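You operate a simulated robot arm through the tools that you are given. There is no shell and no other tool.

The job below is to be done with a simulated robot arm. You get a single attempt, and the scene is never put back.

JOB
Press the badge waiting in the badge maker onto the white puck and set it on the pink tray.
Fine: use the magnet cup; swing it out again before you lift the puck.

The check looks at the end state, three seconds after you hand in, the way a careful person would. Anything else that was tipped, shoved, dropped, spilled or broken makes it a failure.

ROBOT AND FRAMES
A 7-joint arm with a two-finger parallel gripper, fixed in place. Base frame: the origin is at the foot of the arm, x ahead of it, y to its left, z up; the work surface is at about z = 840. Readings come in mm, degrees, newtons and seconds.
With the tool pointing down near the work surface it reaches from about 220 to 620 mm from the base axis. Its first joint turns from -166.0 to 166.0 degrees. Payload 1.57 kg.
The tool frame sits at the grasp point between the pads (the TCP): z along the fingers, y along the line on which they close. The tips reach 30 mm beyond it. The gripper opens to 80 mm. The fingers are 17 mm wide and 12 mm thick; the gripper's body (40 by 82 mm) begins 80 mm behind the TCP.
Orientation is that of the tool frame in the base frame, as a unit quaternion [x, y, z, w]. With the fingers straight down and closing along the base's y, the tool's x points along the base's -x, its y along +y and its z along -z.

CONTROLS
- The arm moves only by the tool play_rows. Its argument "moves" is a list of rows, each a list of 3 entries, a list of its own where there are three numbers: the turn, a rotation vector about the base's x, y, z in units of 45 degrees (1.0 is 45 degrees), then the shift along the base's x, y, z in units of 300 mm (1.0 is 300 mm), then the gripper command, from -1 (fully open) to 1 (shut), values between in proportion. In form: [[[rx, ry, rz], [dx, dy, dz], gripper], ...]. A call has 1 to 20 rows; each row is the pose to reach, as a shift and turn from the pose commanded when the call began. A call with a number of a shift or a turn outside -1 to 1 is refused whole. Each row takes 0.2 s and may step no farther than 50 mm and 8.6 degrees from the row before; otherwise, or with a gripper value out of range, the whole call is refused. Where a pose cannot be reached the arm comes as near as it can. A force on the tool above 40 N (or 10 N above the force at the start of the call, whichever is more), or a blocked arm, ends the call early, and 0.2 s more pass. Each finger travels about 72 mm/s and halts on what it meets, pressing with about 37 N; the grip force reading is that of the motor and also rises with nothing between the fingers. The clock runs only during rows and for 0.2 s after the last one: add rows that repeat a pose to give the fingers time. The reply holds the time, the measured pose of the TCP, the force on the tool along the base axes, the opening and the grip force, in the units named above and with some noise, with the torque about the TCP (base axes, N m) and any sound that the robot's microphone picked up, and new pictures: "views" is both (left out), scene, wrist or none.
- Cameras (640 x 400 px; columns grow to the right, rows downward): "scene" is fixed at [219.3, 649.2, 1402.1]; the picture's right is [-0.95, -0.30, 0.00], its down [-0.14, 0.45, -0.88] and it looks along [0.27, -0.84, -0.47] (base axes); focal length 283 px, centre (320, 200). "wrist" rides on the gripper at [72, -7, -122] in the tool frame; the picture's right is [0.09, 1.00, 0.00], its down [-0.84, 0.08, -0.54] and it looks along [-0.54, 0.05, 0.84] (tool axes); focal length 238 px, centre (320, 200).
- lift_body(by): slides the trunk up (or, below 0, down) by that many mm; the arm rides with it, the base frame stays. It gives what a move gives, with no picture.
- locate(camera, pixels): for up to 12 pixels [column, row] of the newest picture of that camera ("zoom" is the newest enlarged one), the place [x, y, z] in the base frame of the surface seen there, good to about 3 mm. The clock stands still meanwhile.
- zoom(camera, box): a new picture of the part [left, top, right, bottom] of that camera's present view, enlarged. The clock stands still meanwhile.
- finish_job(): hands the job in; it is judged then, once.

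Unless the task says otherwise, let go and move clear before handing in.

The tools are called after "Emit:" as a command line: name --argument value ..., lists and objects as JSON in quotes. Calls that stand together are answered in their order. play_rows: Moves the arm, as the interface text tells. Its arguments: {"type":"object","properties":{"moves":{"type":"array","items":{"type":"array"}},"views":{"type":"string","enum":["both","scene","wrist","none"]}},"required":["moves"]} The other tools are called the same way: lift_body (by) slides the trunk up or down; locate (camera, pixels) gives the place of the surface under pixels of a picture; zoom (camera, box) takes an enlarged picture of a part of a camera's view; finish_job () hands the job in.

At the start:

```text
t: 0.0
tcp_pos: [267.0, 248.4, 1244.0]
orientation: [-0.001, 1.0, 0.0, 0.0]
wrist_force: [0.5, -0.1, 0.3]
torque: [0.0, 0.0, 0.02]
grip_width: 80.1
finger_force: 0.1
trunk travel left (down, up): [-675.0, 315.0]
```

scene: 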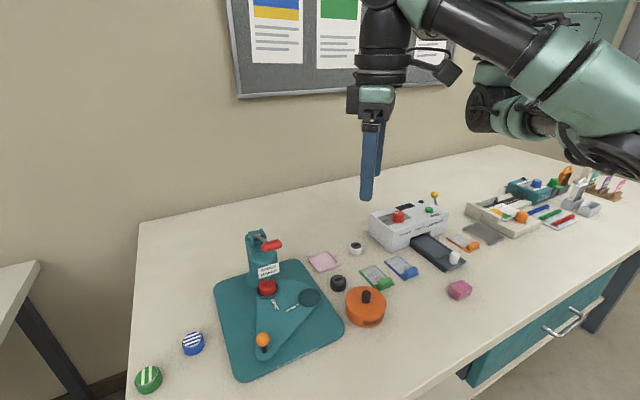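
wrist: 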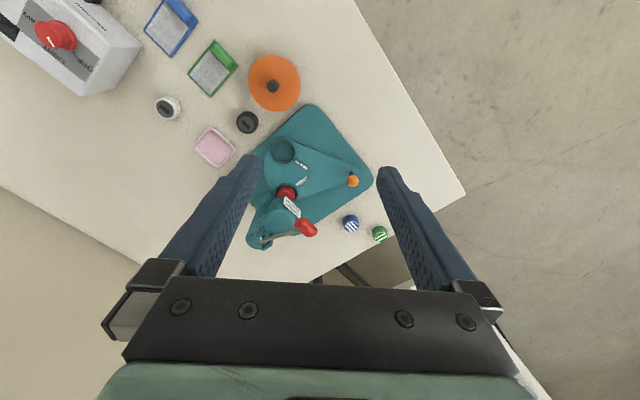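

The scene shows the badge maker (teal base around pixel 275,310) with a red-handled lever, red press head, and an orange-knobbed swing plate; the pink tray sits near (323,261). I'll zoom in for details.

Emit:
zoom --camera "scene" --box '[200, 220, 360, 390]'

Emit:
zoom --camera "wrist" --box '[140, 80, 400, 260]'

Emit:
zoom --camera "scene" --box '[290, 180, 490, 310]'

```text
2.35 times, centred on (280, 305) of scene
```

zoom: 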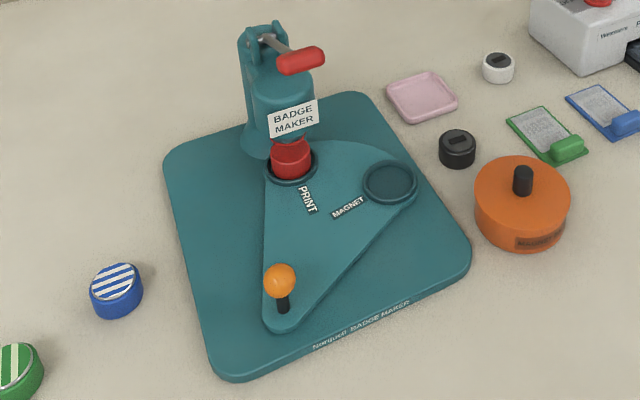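

```text
2.22 times, centred on (270, 170) of wrist
```

zoom: 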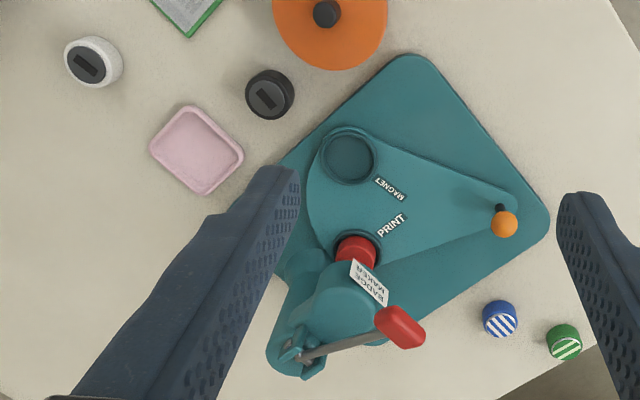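

```text
3.08 times, centred on (390, 245) of scene
```

zoom: 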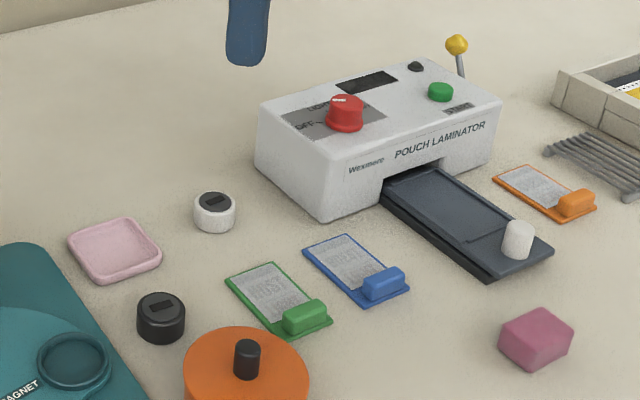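

The wrist view shows the swing plate with the PRINT cup under the red press head, the MAGNET cup open, and the white puck with a dark slot on top at wrist (168,107). I'll measure the key places.

Emit:
locate --camera "wrist" --pixels '[[168, 107], [247, 123], [215, 147], [282, 152], [287, 193], [353, 181], [307, 228], [262, 238], [351, 223], [274, 85], [312, 108], [370, 180]]'

Emit:
locate --camera "scene" --pixels '[[356, 246], [339, 282], [323, 261], [309, 297], [268, 287], [262, 339], [273, 245], [257, 236], [268, 268], [264, 349], [285, 325], [192, 342]]'

Emit:
zoom --camera "scene" --box '[230, 220, 310, 310]'

Emit:
zoom --camera "scene" --box '[325, 230, 375, 295]'

```text
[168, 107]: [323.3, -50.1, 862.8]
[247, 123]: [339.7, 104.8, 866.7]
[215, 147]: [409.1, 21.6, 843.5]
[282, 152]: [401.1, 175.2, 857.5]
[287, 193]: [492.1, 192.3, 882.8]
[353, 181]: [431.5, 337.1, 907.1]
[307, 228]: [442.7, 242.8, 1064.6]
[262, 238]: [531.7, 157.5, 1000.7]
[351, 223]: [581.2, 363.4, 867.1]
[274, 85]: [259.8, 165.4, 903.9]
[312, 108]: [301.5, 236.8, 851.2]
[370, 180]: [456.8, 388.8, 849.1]
```

```text
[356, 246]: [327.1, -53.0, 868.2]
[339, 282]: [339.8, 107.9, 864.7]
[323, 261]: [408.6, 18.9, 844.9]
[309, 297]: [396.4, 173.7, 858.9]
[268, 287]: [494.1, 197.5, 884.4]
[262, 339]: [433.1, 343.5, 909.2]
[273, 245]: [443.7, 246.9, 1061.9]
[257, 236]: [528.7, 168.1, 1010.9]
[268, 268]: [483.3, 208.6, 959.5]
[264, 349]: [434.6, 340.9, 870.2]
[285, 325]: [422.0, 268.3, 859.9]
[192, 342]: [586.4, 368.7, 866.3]
```

```text
4.44 times, centred on (270, 265) of scene
```

zoom: 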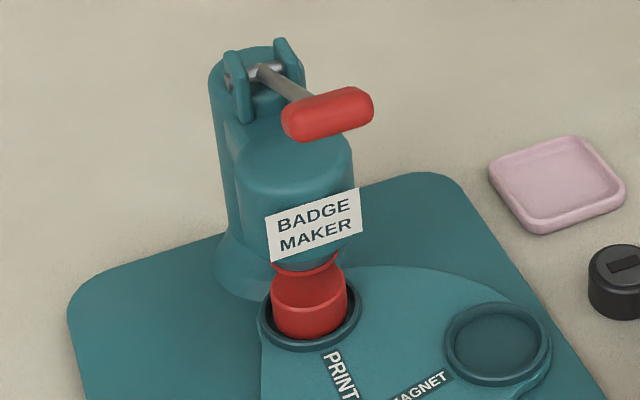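

```text
6.15 times, centred on (350, 262) of scene
```

zoom: 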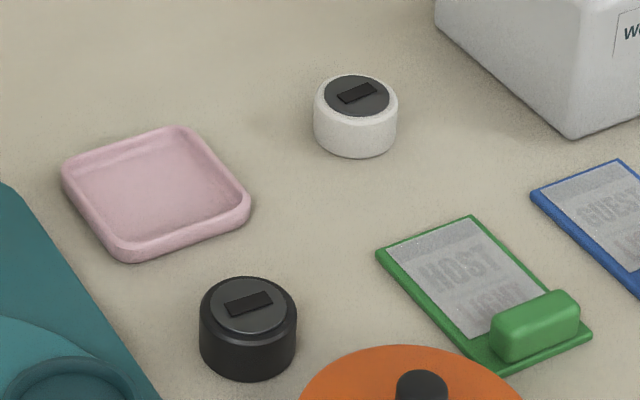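

The die (scene ≈268,287) is over the PRINT cup, but I can't tell whether the badge is in the cup or on the die, nor where the plate pivots. I'll move lower for a closer look.

Emit:
play_rows --moves '[[[0, 0, 0], [0, 0, -0.15], -1], [[0, 0, 0], [0, 0, -0.3], -1], [[0, 0, 0], [0.0, 0, -0.4], -1], [[0, 0, 0], [0.0, 0, -0.4], -1]]' --views "both"

```text
t: 1.0
tcp_pos: [265.0, 247.3, 1124.9]
orientation: [0.0, 1.0, 0.0, 0.0]
wrist_force: [0.3, 0.3, 0.0]
torque: [0.02, 0.01, 0.0]
grip_width: 79.9
finger_force: 0.0
trunk travel left (down, up): [-675.0, 315.0]
```

scene: 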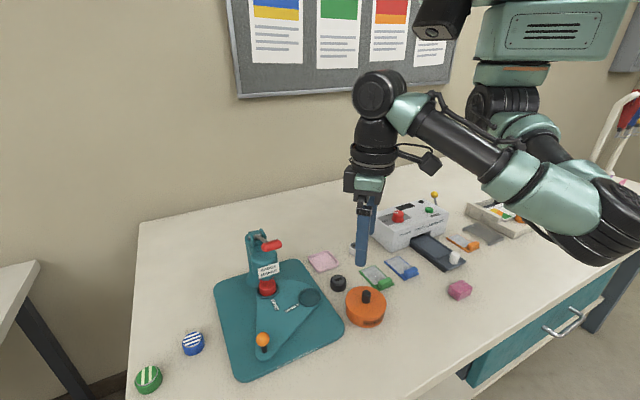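
wrist: 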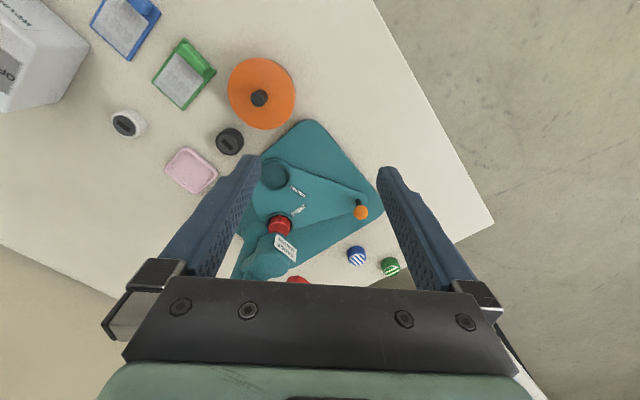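

Emit:
zoom --camera "wrist" --box '[230, 110, 400, 280]'

Emit:
zoom --camera "wrist" --box '[250, 200, 320, 265]'

Emit:
zoom --camera "wrist" --box '[100, 90, 160, 150]'

Emit:
zoom --camera "scene" --box '[130, 310, 240, 400]'

```text
2.35 times, centred on (315, 195) of wrist
```

zoom: 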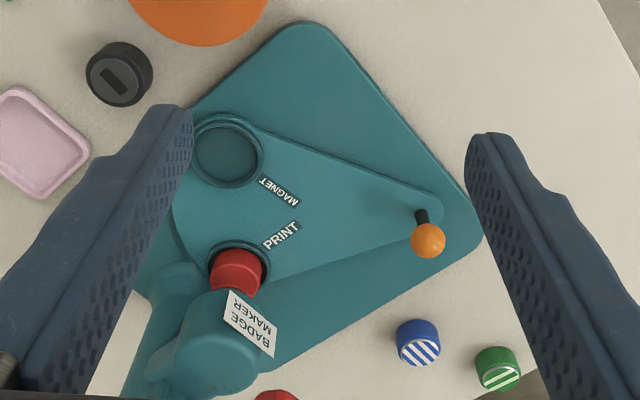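

```text
6.15 times, centred on (285, 232) of wrist
```

zoom: 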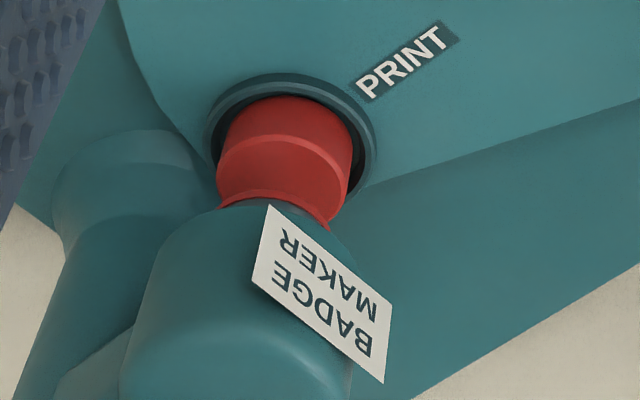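

```text
6.67 times, centred on (130, 120) of wrist
```

zoom: 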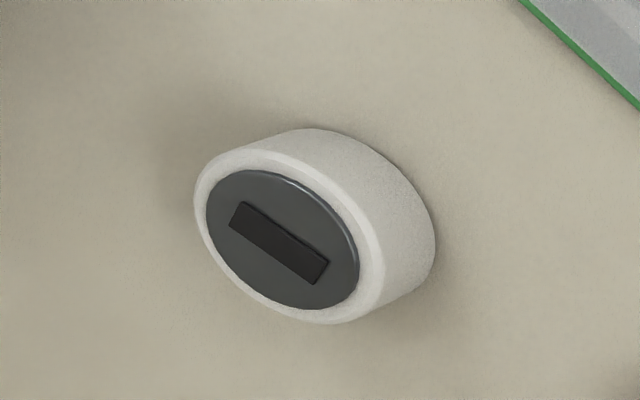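

```text
4.44 times, centred on (185, 355) of scene
```

zoom: 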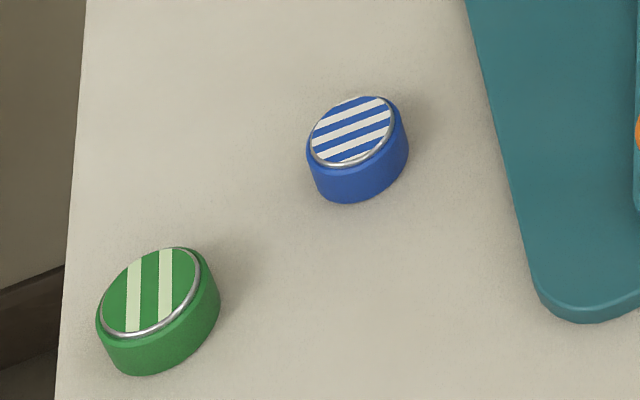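

The badges at scene (192,342) and (148,380) have metal-rimmed printed faces on top; the white puck shows a dark plate with a bar on top. I'll measure the die and cup details.

Emit:
zoom --camera "scene" --box '[250, 265, 290, 305]'

Emit:
locate --camera "zoom" --pixels '[[320, 60], [320, 120], [320, 200], [320, 300], [320, 350], [320, 400], [320, 440], [200, 300], [420, 300], [320, 480]]'

```text
10.00 times, centred on (270, 285) of scene
```

zoom: 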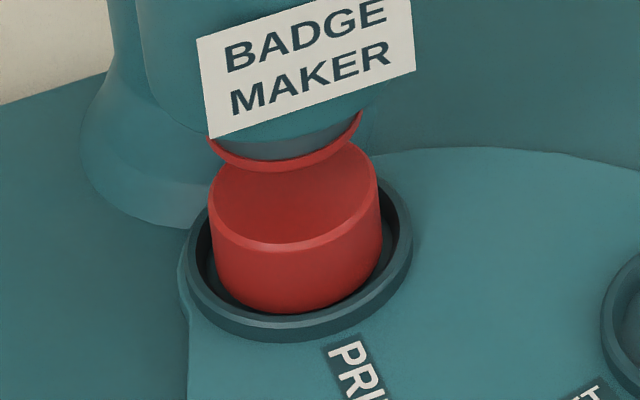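

```text
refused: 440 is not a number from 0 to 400
```

A red round part sits in the PRINT cup with a gap below the press head (zoom rows 150–250). I'll measure the heights.

Emit:
locate --camera "zoom" --pixels '[[290, 160], [290, 180], [290, 215], [290, 240], [290, 260], [290, 300], [215, 200], [375, 180], [285, 335], [205, 310], [405, 240], [285, 152]]'

Emit:
zoom --camera "scene" --box '[255, 272, 280, 288]'

```text
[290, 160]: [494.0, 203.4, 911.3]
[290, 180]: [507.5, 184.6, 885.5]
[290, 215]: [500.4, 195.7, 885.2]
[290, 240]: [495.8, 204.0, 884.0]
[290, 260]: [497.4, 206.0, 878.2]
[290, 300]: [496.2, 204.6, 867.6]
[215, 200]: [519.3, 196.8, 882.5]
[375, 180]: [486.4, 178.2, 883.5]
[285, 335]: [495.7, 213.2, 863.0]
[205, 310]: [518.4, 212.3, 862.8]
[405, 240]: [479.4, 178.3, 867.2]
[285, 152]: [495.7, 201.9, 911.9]
```

```text
16.00 times, centred on (268, 280) of scene
```

zoom: 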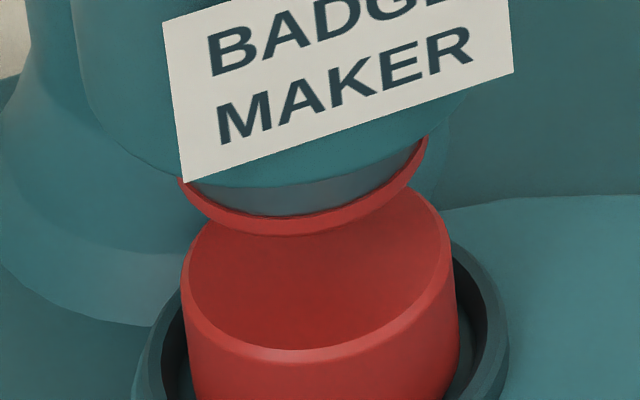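

The part in the PRINT cup has its top at z≈885 and there's a thin red ring at the head at z≈911. I'll work out the swing plate's pivot from the label directions and cup positions.

Emit:
zoom --camera "scene" --box '[240, 270, 340, 370]'

Emit:
locate --camera "wrist" --pixels '[[313, 201], [275, 173], [259, 170], [290, 178], [280, 214], [361, 205], [361, 212], [366, 200], [290, 188], [304, 197], [293, 216], [307, 206]]'

```text
4.00 times, centred on (290, 320) of scene
```

zoom: 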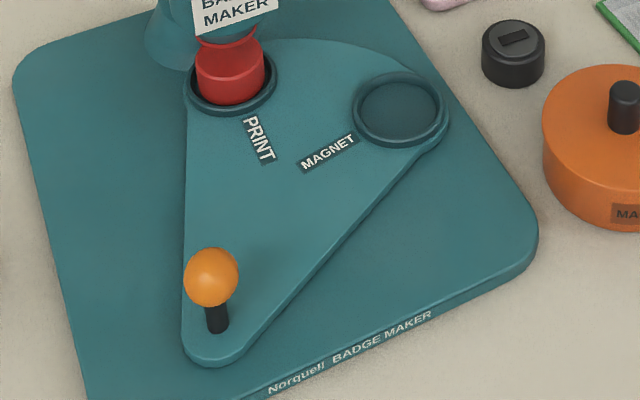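

```text
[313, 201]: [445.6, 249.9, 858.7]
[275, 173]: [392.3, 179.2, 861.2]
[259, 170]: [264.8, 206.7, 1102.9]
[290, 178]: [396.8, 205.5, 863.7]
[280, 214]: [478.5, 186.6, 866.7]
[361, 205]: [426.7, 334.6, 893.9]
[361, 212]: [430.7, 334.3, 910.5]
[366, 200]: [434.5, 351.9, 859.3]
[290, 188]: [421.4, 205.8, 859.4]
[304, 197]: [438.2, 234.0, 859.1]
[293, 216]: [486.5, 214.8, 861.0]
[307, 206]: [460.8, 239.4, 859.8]
```

The label lines and cup positions put the plate pivot near (437,255), so the knob has to swing toward −x, then −y. First I'll go look at the white puck and its surroundings from above.

Emit:
locate --camera "scene" --pixels '[[372, 236], [388, 248], [372, 215], [390, 232], [400, 222], [436, 194], [413, 262], [378, 275], [366, 290], [340, 265], [310, 258], [332, 252]]'

Emit:
play_rows --moves '[[[0, 0, 0], [0.03, -0.15, 0], -1], [[0, 0, 0], [0.06, -0.3, 0], -1], [[0, 0, 0], [0.09, -0.45, 0], -1], [[0, 0, 0], [0.12, -0.6, 0], -1], [[0, 0, 0], [0.15, -0.75, 0], -1], [[0, 0, 0], [0.18, -0.88, 0], -1], [[0, 0, 0], [0.2, -0.998, -0.05], -1], [[0, 0, 0], [0.2, -0.998, -0.2], -1], [[0, 0, 0], [0.2, -0.998, -0.35], -1], [[0, 0, 0], [0.2, -0.998, -0.35], -1]]'

```text
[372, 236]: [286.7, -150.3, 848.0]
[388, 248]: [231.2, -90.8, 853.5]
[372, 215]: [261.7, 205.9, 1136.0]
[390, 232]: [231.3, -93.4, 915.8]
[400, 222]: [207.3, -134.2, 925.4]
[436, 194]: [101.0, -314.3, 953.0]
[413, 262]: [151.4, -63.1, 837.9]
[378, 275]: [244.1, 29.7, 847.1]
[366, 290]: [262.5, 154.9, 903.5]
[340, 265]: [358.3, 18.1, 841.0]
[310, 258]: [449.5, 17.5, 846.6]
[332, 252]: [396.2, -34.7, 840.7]
```

```text
t: 3.2
tcp_pos: [326.5, -52.2, 1018.0]
orientation: [-0.001, 1.0, 0.0, 0.0]
wrist_force: [-0.1, 0.0, 0.0]
torque: [-0.01, -0.01, -0.03]
grip_width: 79.9
finger_force: 0.1
trunk travel left (down, up): [-675.0, 315.0]
```

scene: 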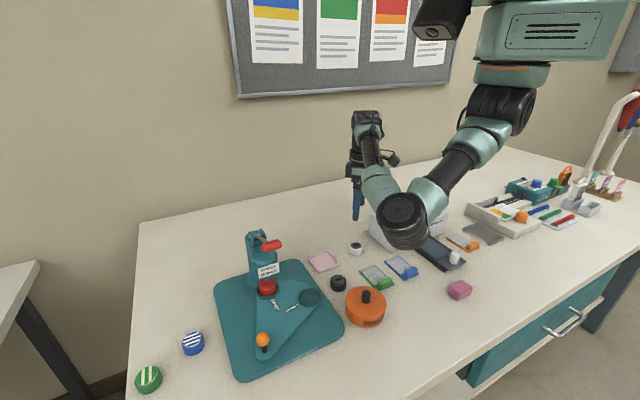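
wrist: 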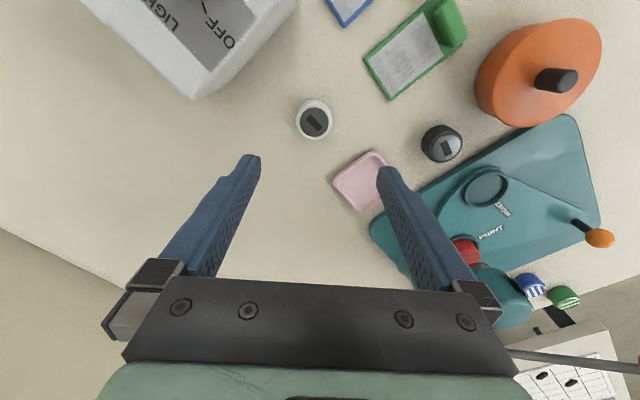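

The white puck is at wrist (313,119), near the axis. I'll get its edges for an accurate centre.

Emit:
zoom --camera "wrist" --box '[283, 90, 343, 150]'

Emit:
locate --camera "zoom" --pixels '[[320, 220], [320, 130], [250, 200], [400, 200], [320, 90], [320, 290], [200, 200], [470, 200], [320, 330], [320, 60]]'

```text
6.67 times, centred on (313, 120) of wrist
```

zoom: 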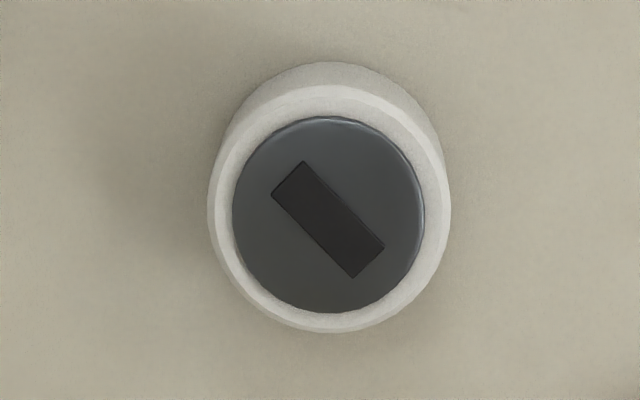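

```text
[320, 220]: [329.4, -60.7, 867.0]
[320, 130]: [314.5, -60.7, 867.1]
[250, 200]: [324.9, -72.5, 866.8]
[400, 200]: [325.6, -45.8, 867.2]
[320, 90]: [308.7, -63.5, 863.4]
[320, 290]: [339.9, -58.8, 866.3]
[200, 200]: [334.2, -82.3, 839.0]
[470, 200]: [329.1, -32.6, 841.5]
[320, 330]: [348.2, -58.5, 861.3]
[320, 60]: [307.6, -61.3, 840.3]
```

The puck is about 42 mm across, 27 mm tall, centred near (328,−59). I'll descend around it with the tips about 14 mm above the table, then check before closing.

Emit:
play_rows --moves '[[[0, 0, 0], [0.006, -0.024, -0.12], -1], [[0, 0, 0], [0.006, -0.024, -0.27], -1], [[0, 0, 0], [0.006, -0.024, -0.38], -1], [[0, 0, 0], [0.006, -0.024, -0.446], -1], [[0, 0, 0], [0.006, -0.024, -0.446], -1]]'

```text
t: 4.4
tcp_pos: [330.8, -60.0, 883.0]
orientation: [0.0, 1.0, 0.001, 0.001]
wrist_force: [0.6, 0.1, 0.6]
torque: [0.01, -0.02, -0.01]
grip_width: 80.1
finger_force: 0.1
trunk travel left (down, up): [-675.0, 315.0]
```

scene: 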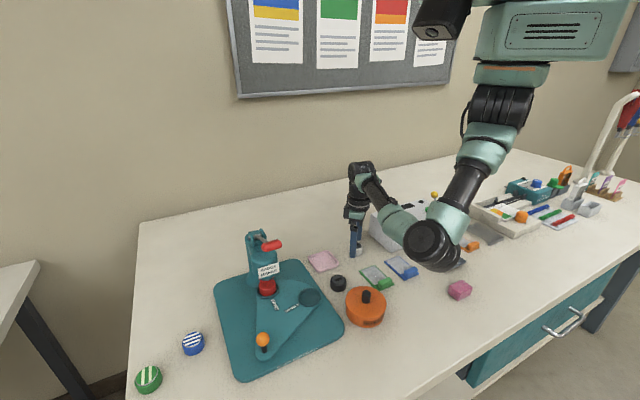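
wrist: 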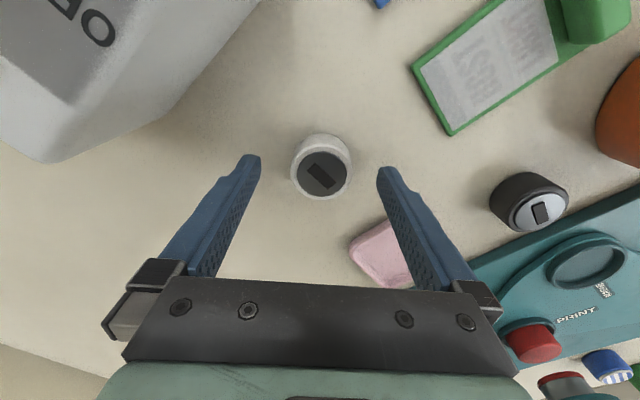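

The puck sits between the finger tips at wrist (321,167). The press head's underside area is now visible near (565,385); I'll zoom there and close on the puck.

Emit:
zoom --camera "wrist" --box '[500, 310, 640, 400]'

Emit:
play_rows --moves '[[[0, 0, 0], [0, 0, 0], 0.3], [[0, 0, 0], [0, 0, 0], 0.6], [[0, 0, 0], [0, 0, 0], 0.6], [[0, 0, 0], [0, 0, 0], 0.6]]'

```text
4.44 times, centred on (570, 355) of wrist
```

zoom: 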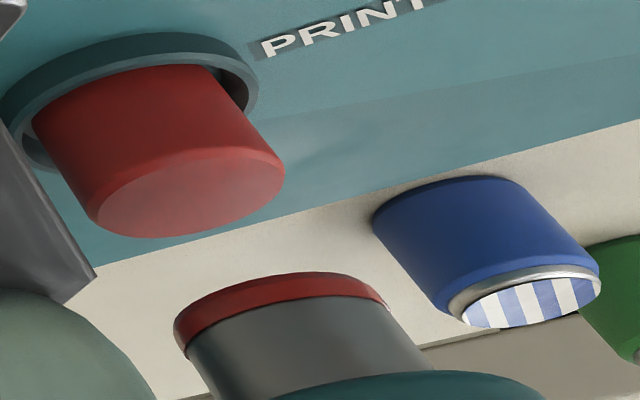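

```text
t: 5.4
tcp_pos: [328.9, -59.1, 884.2]
orientation: [-0.001, 1.0, 0.0, 0.001]
wrist_force: [-0.4, -0.2, 0.3]
torque: [-0.02, 0.01, 0.01]
grip_width: 39.6
finger_force: 36.7
trunk travel left (down, up): [-675.0, 315.0]
```

scene: 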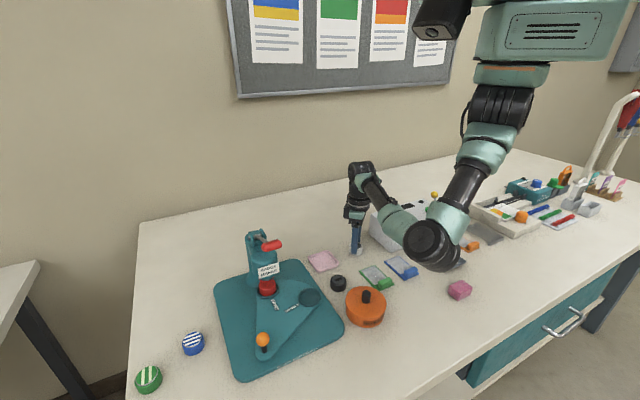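
wrist: 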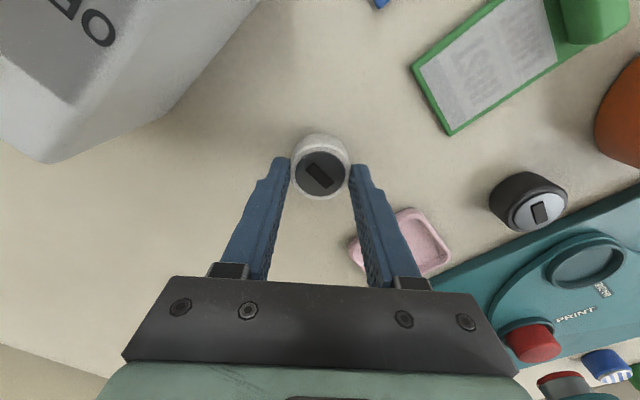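

Gripped (39.6 mm wide, 36.7 N). The red block in the PRINT cup looks plain-topped, so before seating the white puck I want to see its underside; I'll lift it and tilt it toward the scene camera.

Emit:
play_rows --moves '[[[0, 0, 0], [0, 0, 0.15], 0.6], [[0, 0, 0], [0, 0, 0.3], 0.6], [[0, 0, 0], [0, 0.1, 0.45], 0.6], [[0, 0, 0], [0, 0.2, 0.58], 0.6], [[0, 0, 0], [0, 0.33, 0.67], 0.6], [[0, 0, 0], [0, 0.4, 0.75], 0.6], [[0.18, 0, 0], [0, 0.4, 0.8], 0.6], [[0.36, 0, 0], [0, 0.4, 0.8], 0.6], [[0.54, 0, 0], [0, 0.4, 0.8], 0.6], [[0.72, 0, 0], [0, 0.4, 0.8], 0.6], [[0.9, 0, 0], [0, 0.4, 0.8], 0.6], [[1.0, 0, 0], [0, 0.4, 0.8], 0.6]]' --views "scene"

```text
refused: row 3 steps farther than a row can; nothing moved
```

Emit:
play_rows --moves '[[[0, 0, 0], [0, 0, 0.15], 0.6], [[0, 0, 0], [0, 0, 0.3], 0.6], [[0, 0, 0], [0, 0.08, 0.43], 0.6], [[0, 0, 0], [0, 0.18, 0.55], 0.6], [[0, 0, 0], [0, 0.28, 0.65], 0.6], [[0, 0, 0], [0, 0.37, 0.75], 0.6], [[0.18, 0, 0], [0, 0.4, 0.8], 0.6], [[0.36, 0, 0], [0, 0.4, 0.8], 0.6], [[0.54, 0, 0], [0, 0.4, 0.8], 0.6], [[0.72, 0, 0], [0, 0.4, 0.8], 0.6], [[0.9, 0, 0], [0, 0.4, 0.8], 0.6], [[1.0, 0, 0], [0, 0.4, 0.8], 0.6]]' --views "scene"

```text
t: 8.0
tcp_pos: [328.2, 60.5, 1125.2]
orientation: [0.0, 0.923, 0.384, 0.0]
wrist_force: [0.2, 0.0, -0.5]
torque: [-0.02, 0.0, -0.01]
grip_width: 39.8
finger_force: 36.9
trunk travel left (down, up): [-675.0, 315.0]
```

scene: 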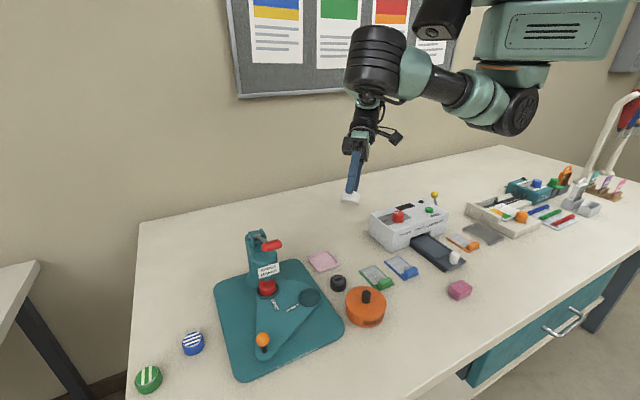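

The puck is held at scene (350,198), tilted 45°. I'll zoom, then tilt further.

Emit:
play_rows --moves '[[[0.18, 0, 0], [0, 0, 0], 0.6], [[0.36, 0, 0], [0, 0, 0], 0.6], [[0.54, 0, 0], [0, 0, 0], 0.6], [[0.72, 0, 0], [0, 0, 0], 0.6], [[0.9, 0, 0], [0, 0, 0], 0.6], [[1.0, 0, 0], [0, 0, 0], 0.6]]' --views "scene"

Emit:
zoom --camera "scene" --box '[315, 150, 385, 210]'

```text
t: 9.4
tcp_pos: [321.4, 61.1, 1130.3]
orientation: [0.0, 0.725, 0.689, 0.0]
wrist_force: [0.5, 0.6, -0.3]
torque: [0.01, 0.03, 0.02]
grip_width: 39.4
finger_force: 37.1
out of reach, approached as far as the arm can: row 6
trunk travel left (down, up): [-675.0, 315.0]
```

scene: 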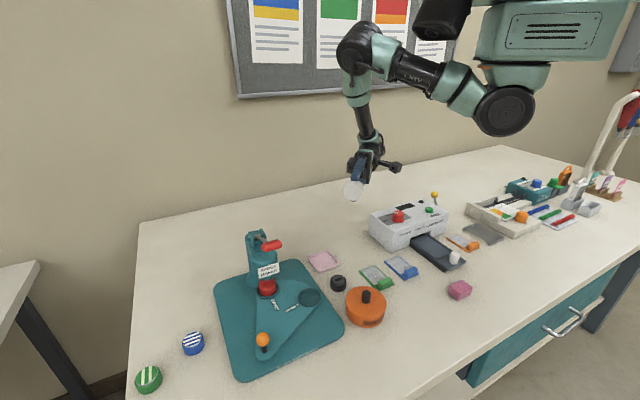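

```text
6.67 times, centred on (350, 180) of scene
```

zoom: 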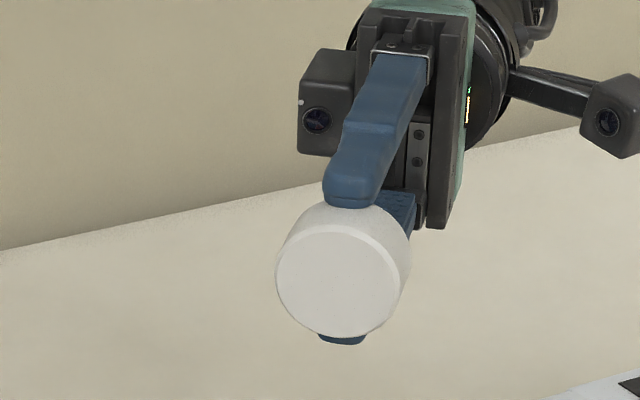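

The underside (zoom 330,280) is a plain chamfered white face, so the magnet plate is on the other side. Before deciding orientation I'll measure the magnet cup and look closely at the red block and head.

Emit:
zoom --camera "scene" --box '[290, 280, 330, 315]'

Emit:
locate --camera "zoom" --pixels '[[145, 190], [462, 180], [300, 100], [300, 300], [320, 200], [250, 200], [400, 200], [300, 250], [200, 200], [420, 160]]'

```text
11.43 times, centred on (310, 298) of scene
```

zoom: 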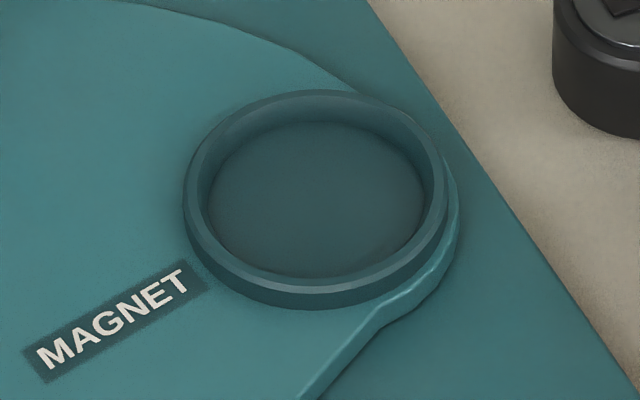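

```text
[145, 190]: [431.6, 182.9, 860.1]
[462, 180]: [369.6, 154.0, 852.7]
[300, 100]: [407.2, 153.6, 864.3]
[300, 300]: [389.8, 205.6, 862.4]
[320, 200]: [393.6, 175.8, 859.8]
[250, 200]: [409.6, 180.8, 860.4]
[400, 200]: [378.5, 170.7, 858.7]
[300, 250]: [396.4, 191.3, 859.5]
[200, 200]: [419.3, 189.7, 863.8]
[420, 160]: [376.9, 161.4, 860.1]
```

The cup floor is at z≈860, centre near (396,177), inner width about 47 mm. I'll bring the tool back to vertical, ready to set the puck into the MAGNET cup for now, then inspect the red block after the swing.

Emit:
play_rows --moves '[[[-0.18, 0, 0], [0, 0, 0.0], 0.6], [[-0.36, 0, 0], [0, 0, 0], 0.6], [[-0.54, 0, 0], [0, 0, 0], 0.6], [[-0.72, 0, 0], [0, 0, 0], 0.6], [[-0.9, 0, 0], [0, 0, 0], 0.6], [[-1.0, 0, 0], [0, 0, 0], 0.6]]' --views "none"

Emit:
play_rows --moves '[[[-0.18, 0, 0], [0, 0, 0.0], 0.6], [[-0.36, 0, 0], [0, 0, 0], 0.6], [[-0.54, 0, 0], [0, 0, 0], 0.6], [[-0.72, 0, 0], [0, 0, 0], 0.6], [[-0.9, 0, 0], [0, 0, 0], 0.6], [[-1.0, 0, 0], [0, 0, 0], 0.6], [[-1.0, 0, 0], [0, 0, 0], 0.6]]' --views "none"

```text
t: 10.8
tcp_pos: [322.3, 61.3, 1129.3]
orientation: [-0.001, 0.934, 0.358, -0.001]
wrist_force: [0.7, 0.8, -0.6]
torque: [-0.03, 0.01, 0.0]
grip_width: 39.9
finger_force: 37.1
trunk travel left (down, up): [-675.0, 315.0]
```

```text
t: 12.4
tcp_pos: [322.1, 61.0, 1129.7]
orientation: [0.0, 1.0, -0.026, 0.001]
wrist_force: [-0.3, 0.7, -0.1]
torque: [-0.01, 0.01, 0.02]
grip_width: 39.4
finger_force: 37.0
trunk travel left (down, up): [-675.0, 315.0]
```

Now I'll level the tool and move over the MAGNET cup, stopping above to check clearance to the lever handle.

Emit:
play_rows --moves '[[[0.066, 0, 0], [0.08, 0.13, 0], 0.6], [[0.066, 0, 0], [0.16, 0.26, 0], 0.6], [[0.066, 0, 0], [0.247, 0.387, 0], 0.6], [[0.066, 0, 0], [0.247, 0.387, -0.15], 0.6], [[0.066, 0, 0], [0.247, 0.387, -0.3], 0.6], [[0.066, 0, 0], [0.247, 0.387, -0.45], 0.6], [[0.066, 0, 0], [0.247, 0.387, -0.6], 0.6], [[0.066, 0, 0], [0.247, 0.387, -0.6], 0.6]]'

Emit:
zoom --camera "scene" --box '[230, 190, 350, 330]'

Emit:
zoom --camera "wrist" --box '[220, 80, 440, 220]'

```text
t: 14.2
tcp_pos: [395.2, 177.2, 948.5]
orientation: [0.0, 1.0, 0.0, 0.0]
wrist_force: [0.2, 0.5, -0.2]
torque: [0.03, 0.02, -0.03]
grip_width: 39.7
finger_force: 36.7
trunk travel left (down, up): [-675.0, 315.0]
```

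scene: 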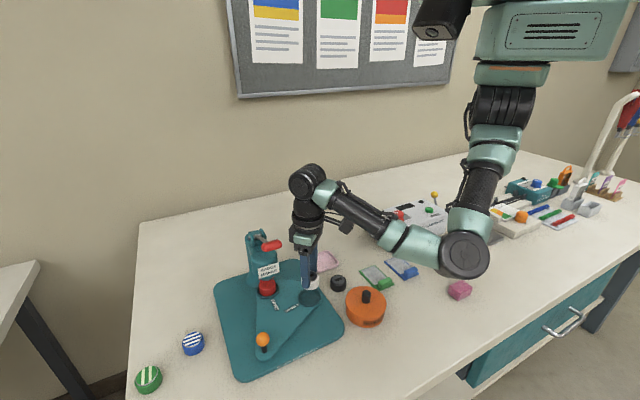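
wrist: 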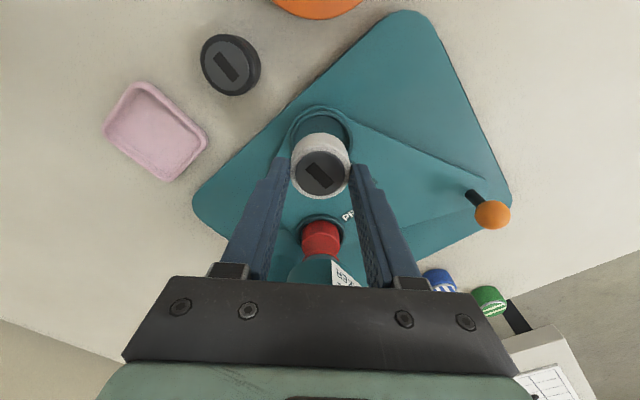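

```text
2.86 times, centred on (290, 260) of scene
```

zoom: 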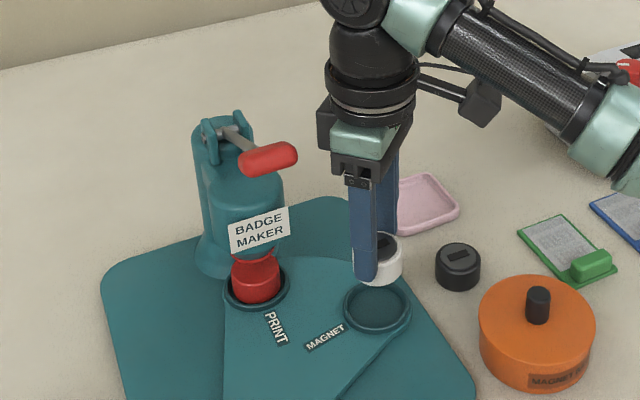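

```text
2.86 times, centred on (330, 150) of wrist
```

zoom: 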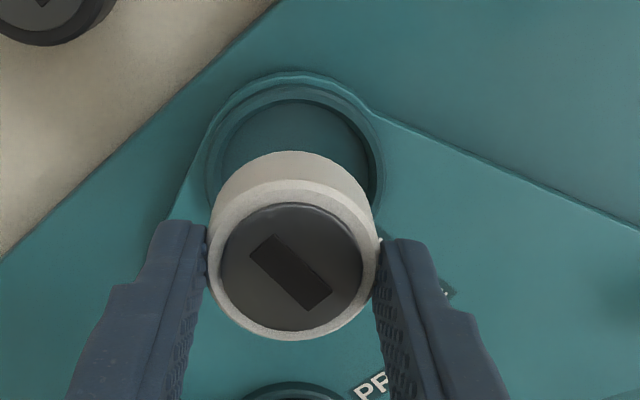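

Clearance to the lever is fine. I'll descend to just above the rim and check centring.

Emit:
play_rows --moves '[[[0, 0, 0], [0, 0, -0.06], 0.6], [[0, 0, 0], [0, 0, -0.11], 0.6], [[0, 0, 0], [0, 0, -0.11], 0.6]]' --views "wrist"

Emit:
zoom --camera "scene" --box '[285, 265, 335, 315]'

Emit:
zoom --camera "wrist" --box '[260, 100, 380, 210]'

```text
t: 15.0
tcp_pos: [395.3, 176.2, 915.6]
orientation: [0.0, 1.0, 0.0, 0.0]
wrist_force: [0.5, -0.5, -1.0]
torque: [0.01, -0.01, 0.01]
grip_width: 39.7
finger_force: 37.2
trunk travel left (down, up): [-675.0, 315.0]
```

wrist: 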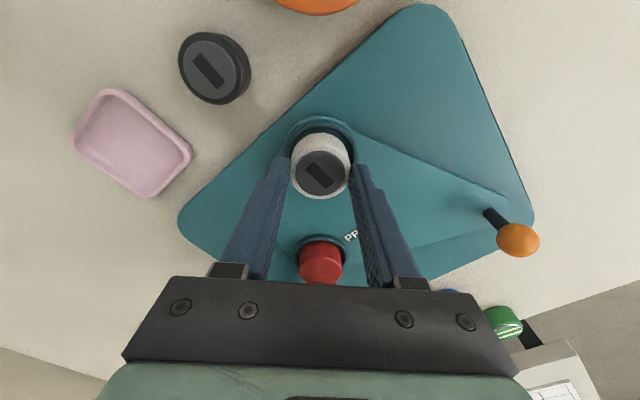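

```text
8.00 times, centred on (310, 290) of scene
```

zoom: 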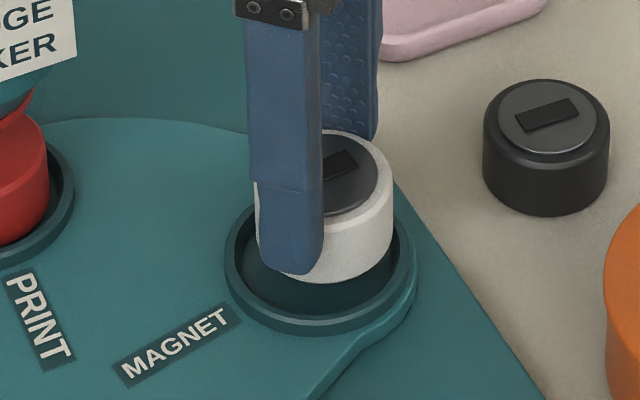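

```text
3.64 times, centred on (320, 155) of wrist
```

zoom: 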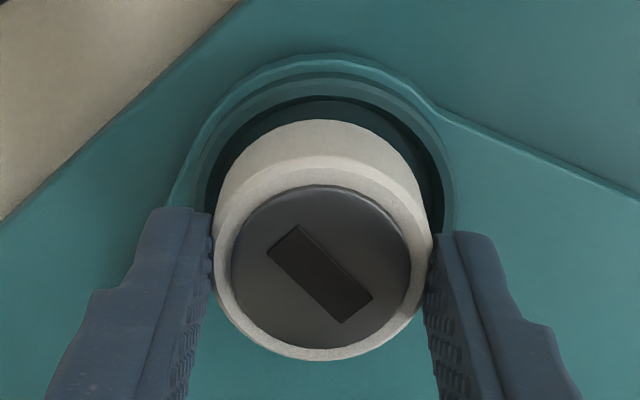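

The puck is centred on the cup (zoom x≈325 for both). I'll lower it to the floor, release gently, and rise.

Emit:
play_rows --moves '[[[0, 0, 0], [0, 0, -0.02], 0.6], [[0, 0, 0], [0, 0, -0.034], 0.6], [[0, 0, 0], [0, 0, -0.034], 0.6]]' --views "none"

Emit:
zoom --camera "scene" --box '[285, 265, 335, 315]'

```text
t: 15.8
tcp_pos: [395.4, 177.4, 907.1]
orientation: [0.0, 1.0, 0.0, 0.0]
wrist_force: [-0.5, -0.7, -0.6]
torque: [-0.01, 0.02, 0.01]
grip_width: 39.9
finger_force: 36.9
trunk travel left (down, up): [-675.0, 315.0]
```

```text
8.00 times, centred on (310, 290) of scene
```

zoom: 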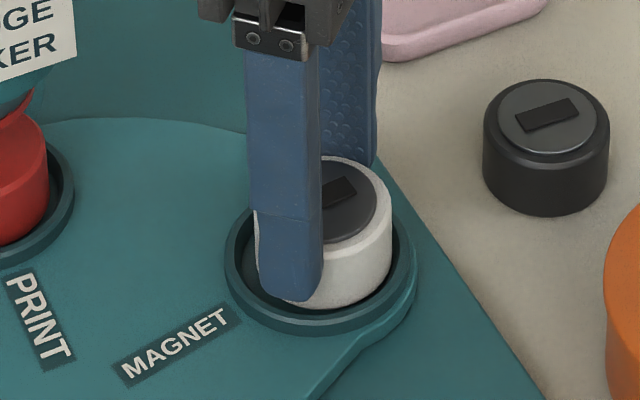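

The puck is inside the cup. I'll lower the last ~2 mm, open to about 62 mm and rise.

Emit:
play_rows --moves '[[[0, 0, 0], [0, 0, -0.008], 0.6], [[0, 0, 0], [0, 0, -0.008], 0.6], [[0, 0, 0], [0, 0, -0.008], -0.2], [[0, 0, 0], [0, 0, -0.008], -0.55], [[0, 0, 0], [0, 0, -0.008], -0.55], [[0, 0, 0], [0, 0, 0.1], -0.55], [[0, 0, 0], [0, 0, 0.25], -0.55], [[0, 0, 0], [0, 0, 0.3], -0.55]]'

Emit:
zoom --camera "wrist" --box '[230, 80, 410, 300]'

Emit:
zoom --camera "scene" --box '[285, 265, 335, 315]'

```text
t: 17.6
tcp_pos: [394.6, 176.1, 995.1]
orientation: [0.0, 1.0, 0.0, 0.0]
wrist_force: [0.1, 0.8, 0.9]
torque: [-0.03, -0.02, 0.02]
grip_width: 62.0
finger_force: 0.1
trunk travel left (down, up): [-675.0, 315.0]
```

scene: 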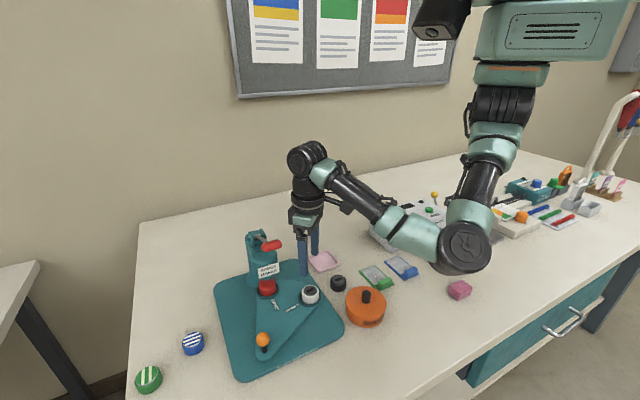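
wrist: 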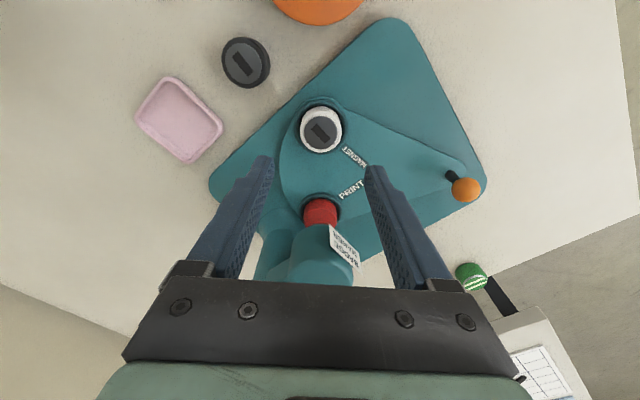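

```text
1.82 times, centred on (320, 190) of wrist
```

zoom: 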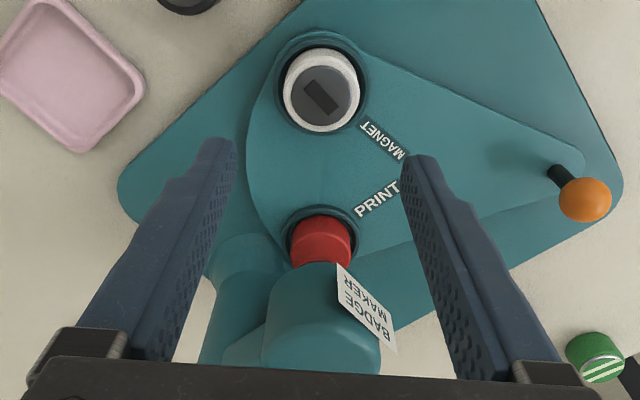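

```text
8.00 times, centred on (310, 290) of scene
```

zoom: 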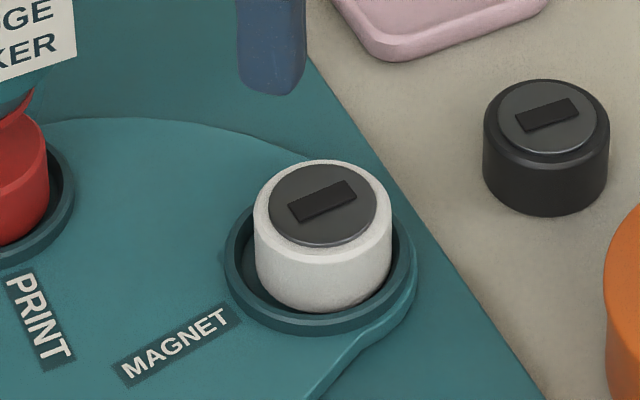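

The puck is seated in the MAGNET cup. Now I'll go around the lever on the −x side to above the orange knob (wrist 466,189), turning the gripper 45° so the fingers straddle the knob along its travel.

Emit:
locate --camera "wrist" --pixels '[[466, 189], [466, 184], [460, 189], [472, 189], [454, 176], [466, 196]]'

Emit:
play_rows --moves '[[[0, 0, -0.14], [-0.133, 0.067, 0.05], -0.3], [[0, 0, -0.28], [-0.233, 0.167, 0.05], -0.3], [[0, 0, -0.42], [-0.233, 0.3, 0.05], -0.3], [[0, 0, -0.56], [-0.233, 0.433, 0.05], -0.3], [[0, 0, -0.7], [-0.167, 0.533, 0.05], -0.3], [[0, 0, -0.85], [-0.033, 0.543, 0.05], -0.3], [[0, 0, -1.0], [0.123, 0.543, 0.0], -0.3], [[0, 0, -1.0], [0.123, 0.543, -0.05], -0.3]]'

Emit:
zoom --camera "wrist" --box '[210, 60, 430, 280]'

```text
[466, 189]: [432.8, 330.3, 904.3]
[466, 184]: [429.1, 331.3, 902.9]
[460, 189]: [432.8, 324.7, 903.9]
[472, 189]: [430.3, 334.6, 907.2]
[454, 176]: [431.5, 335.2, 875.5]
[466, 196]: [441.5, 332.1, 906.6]
```

```text
t: 19.4
tcp_pos: [431.3, 341.1, 981.6]
orientation: [0.384, 0.923, 0.001, 0.001]
wrist_force: [0.3, -0.3, -0.5]
torque: [0.01, -0.01, 0.02]
grip_width: 52.2
finger_force: 0.1
trunk travel left (down, up): [-675.0, 315.0]
```

scene: 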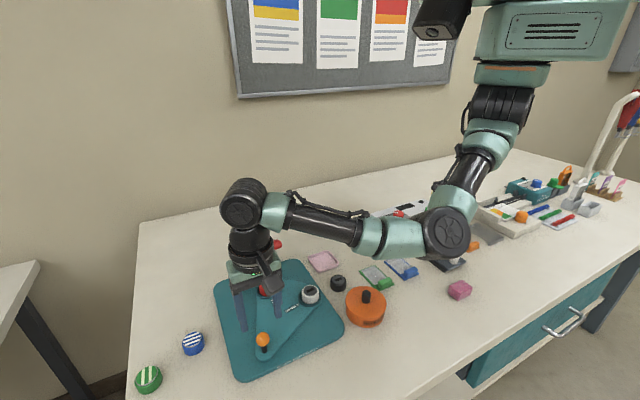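
wrist: 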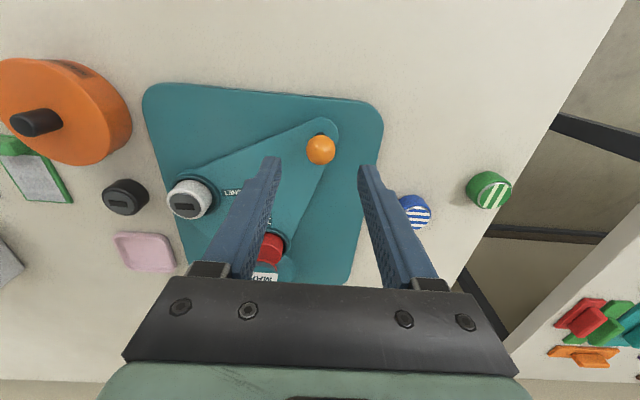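

```text
1.82 times, centred on (320, 170) of wrist
```

zoom: 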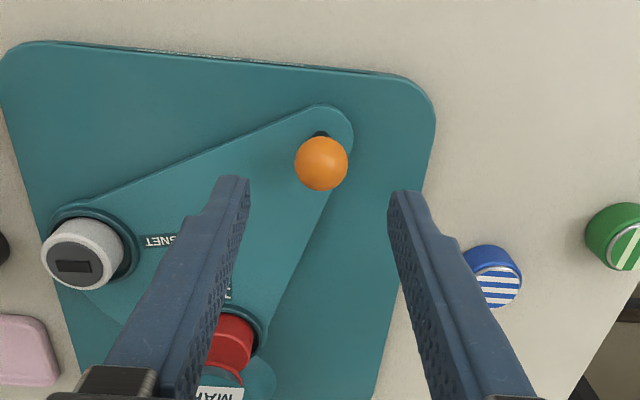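

The knob ball is centred between the fingers at wrist (320,150). I'll measure it and the plate for the pivot.

Emit:
locate --camera "wrist" --pixels '[[320, 149], [320, 137], [320, 162], [308, 149], [333, 149], [322, 132], [190, 198], [271, 247], [335, 125], [233, 193], [269, 222]]'

```text
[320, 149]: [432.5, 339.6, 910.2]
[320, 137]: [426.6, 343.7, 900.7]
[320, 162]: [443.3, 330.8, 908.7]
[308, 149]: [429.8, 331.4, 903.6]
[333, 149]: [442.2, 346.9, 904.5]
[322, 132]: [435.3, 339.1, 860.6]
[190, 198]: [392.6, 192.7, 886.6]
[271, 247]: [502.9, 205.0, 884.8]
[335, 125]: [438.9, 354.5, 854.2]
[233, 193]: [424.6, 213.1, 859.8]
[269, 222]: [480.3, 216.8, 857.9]
```

The ball centre is about (436,338,900). I'll descend around it with the tips ~12 mm above the plate and narrow to a loose cage.

Emit:
play_rows --moves '[[[0, 0, 0], [0.0157, -0.01, -0.13], -0.3], [[0, 0, 0], [0.0157, -0.01, -0.262], -0.3], [[0, 0, 0], [0.0157, -0.01, -0.262], 0.15], [[0, 0, 0], [0.0157, -0.01, -0.262], 0.2]]'

Emit:
zoom --camera "wrist" --box '[210, 60, 430, 280]'

Emit:
zoom --camera "scene" --box '[210, 250, 320, 380]'

```text
t: 20.4
tcp_pos: [438.3, 337.1, 900.8]
orientation: [0.383, 0.924, 0.0, 0.0]
wrist_force: [-0.7, 1.0, -0.9]
torque: [-0.02, -0.01, 0.01]
grip_width: 32.0
finger_force: 0.0
trunk travel left (down, up): [-675.0, 315.0]
```

scene: 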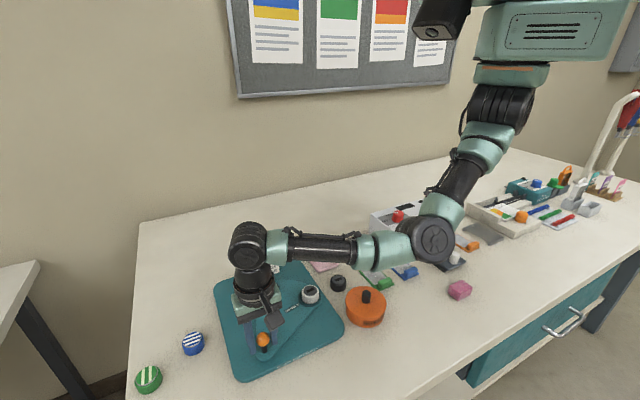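
wrist: 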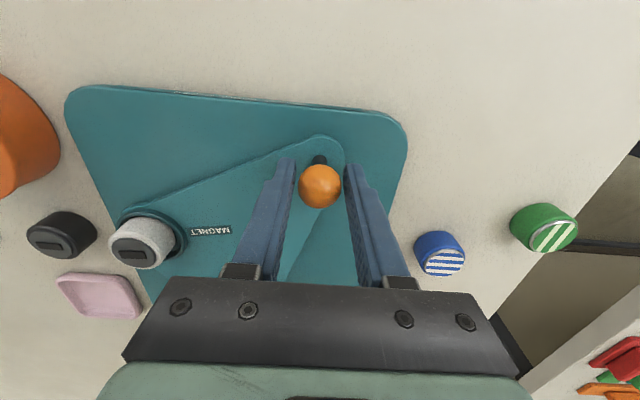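

```text
1.82 times, centred on (320, 170) of wrist
```

zoom: 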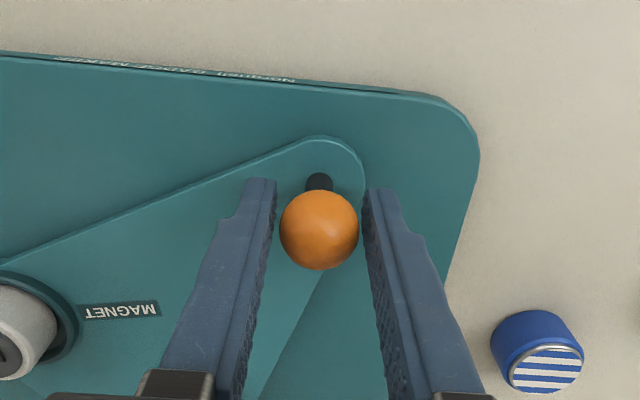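

```text
3.08 times, centred on (265, 315) of scene
```

zoom: 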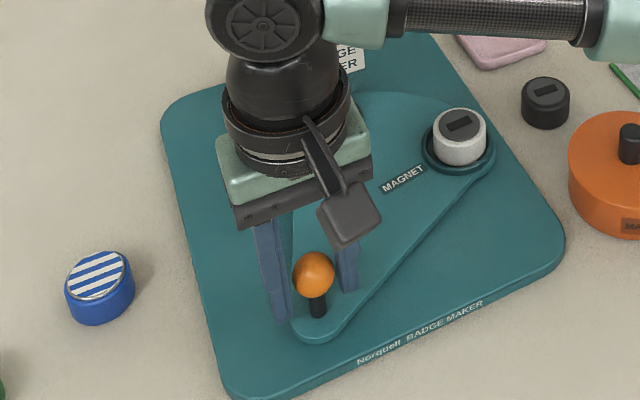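

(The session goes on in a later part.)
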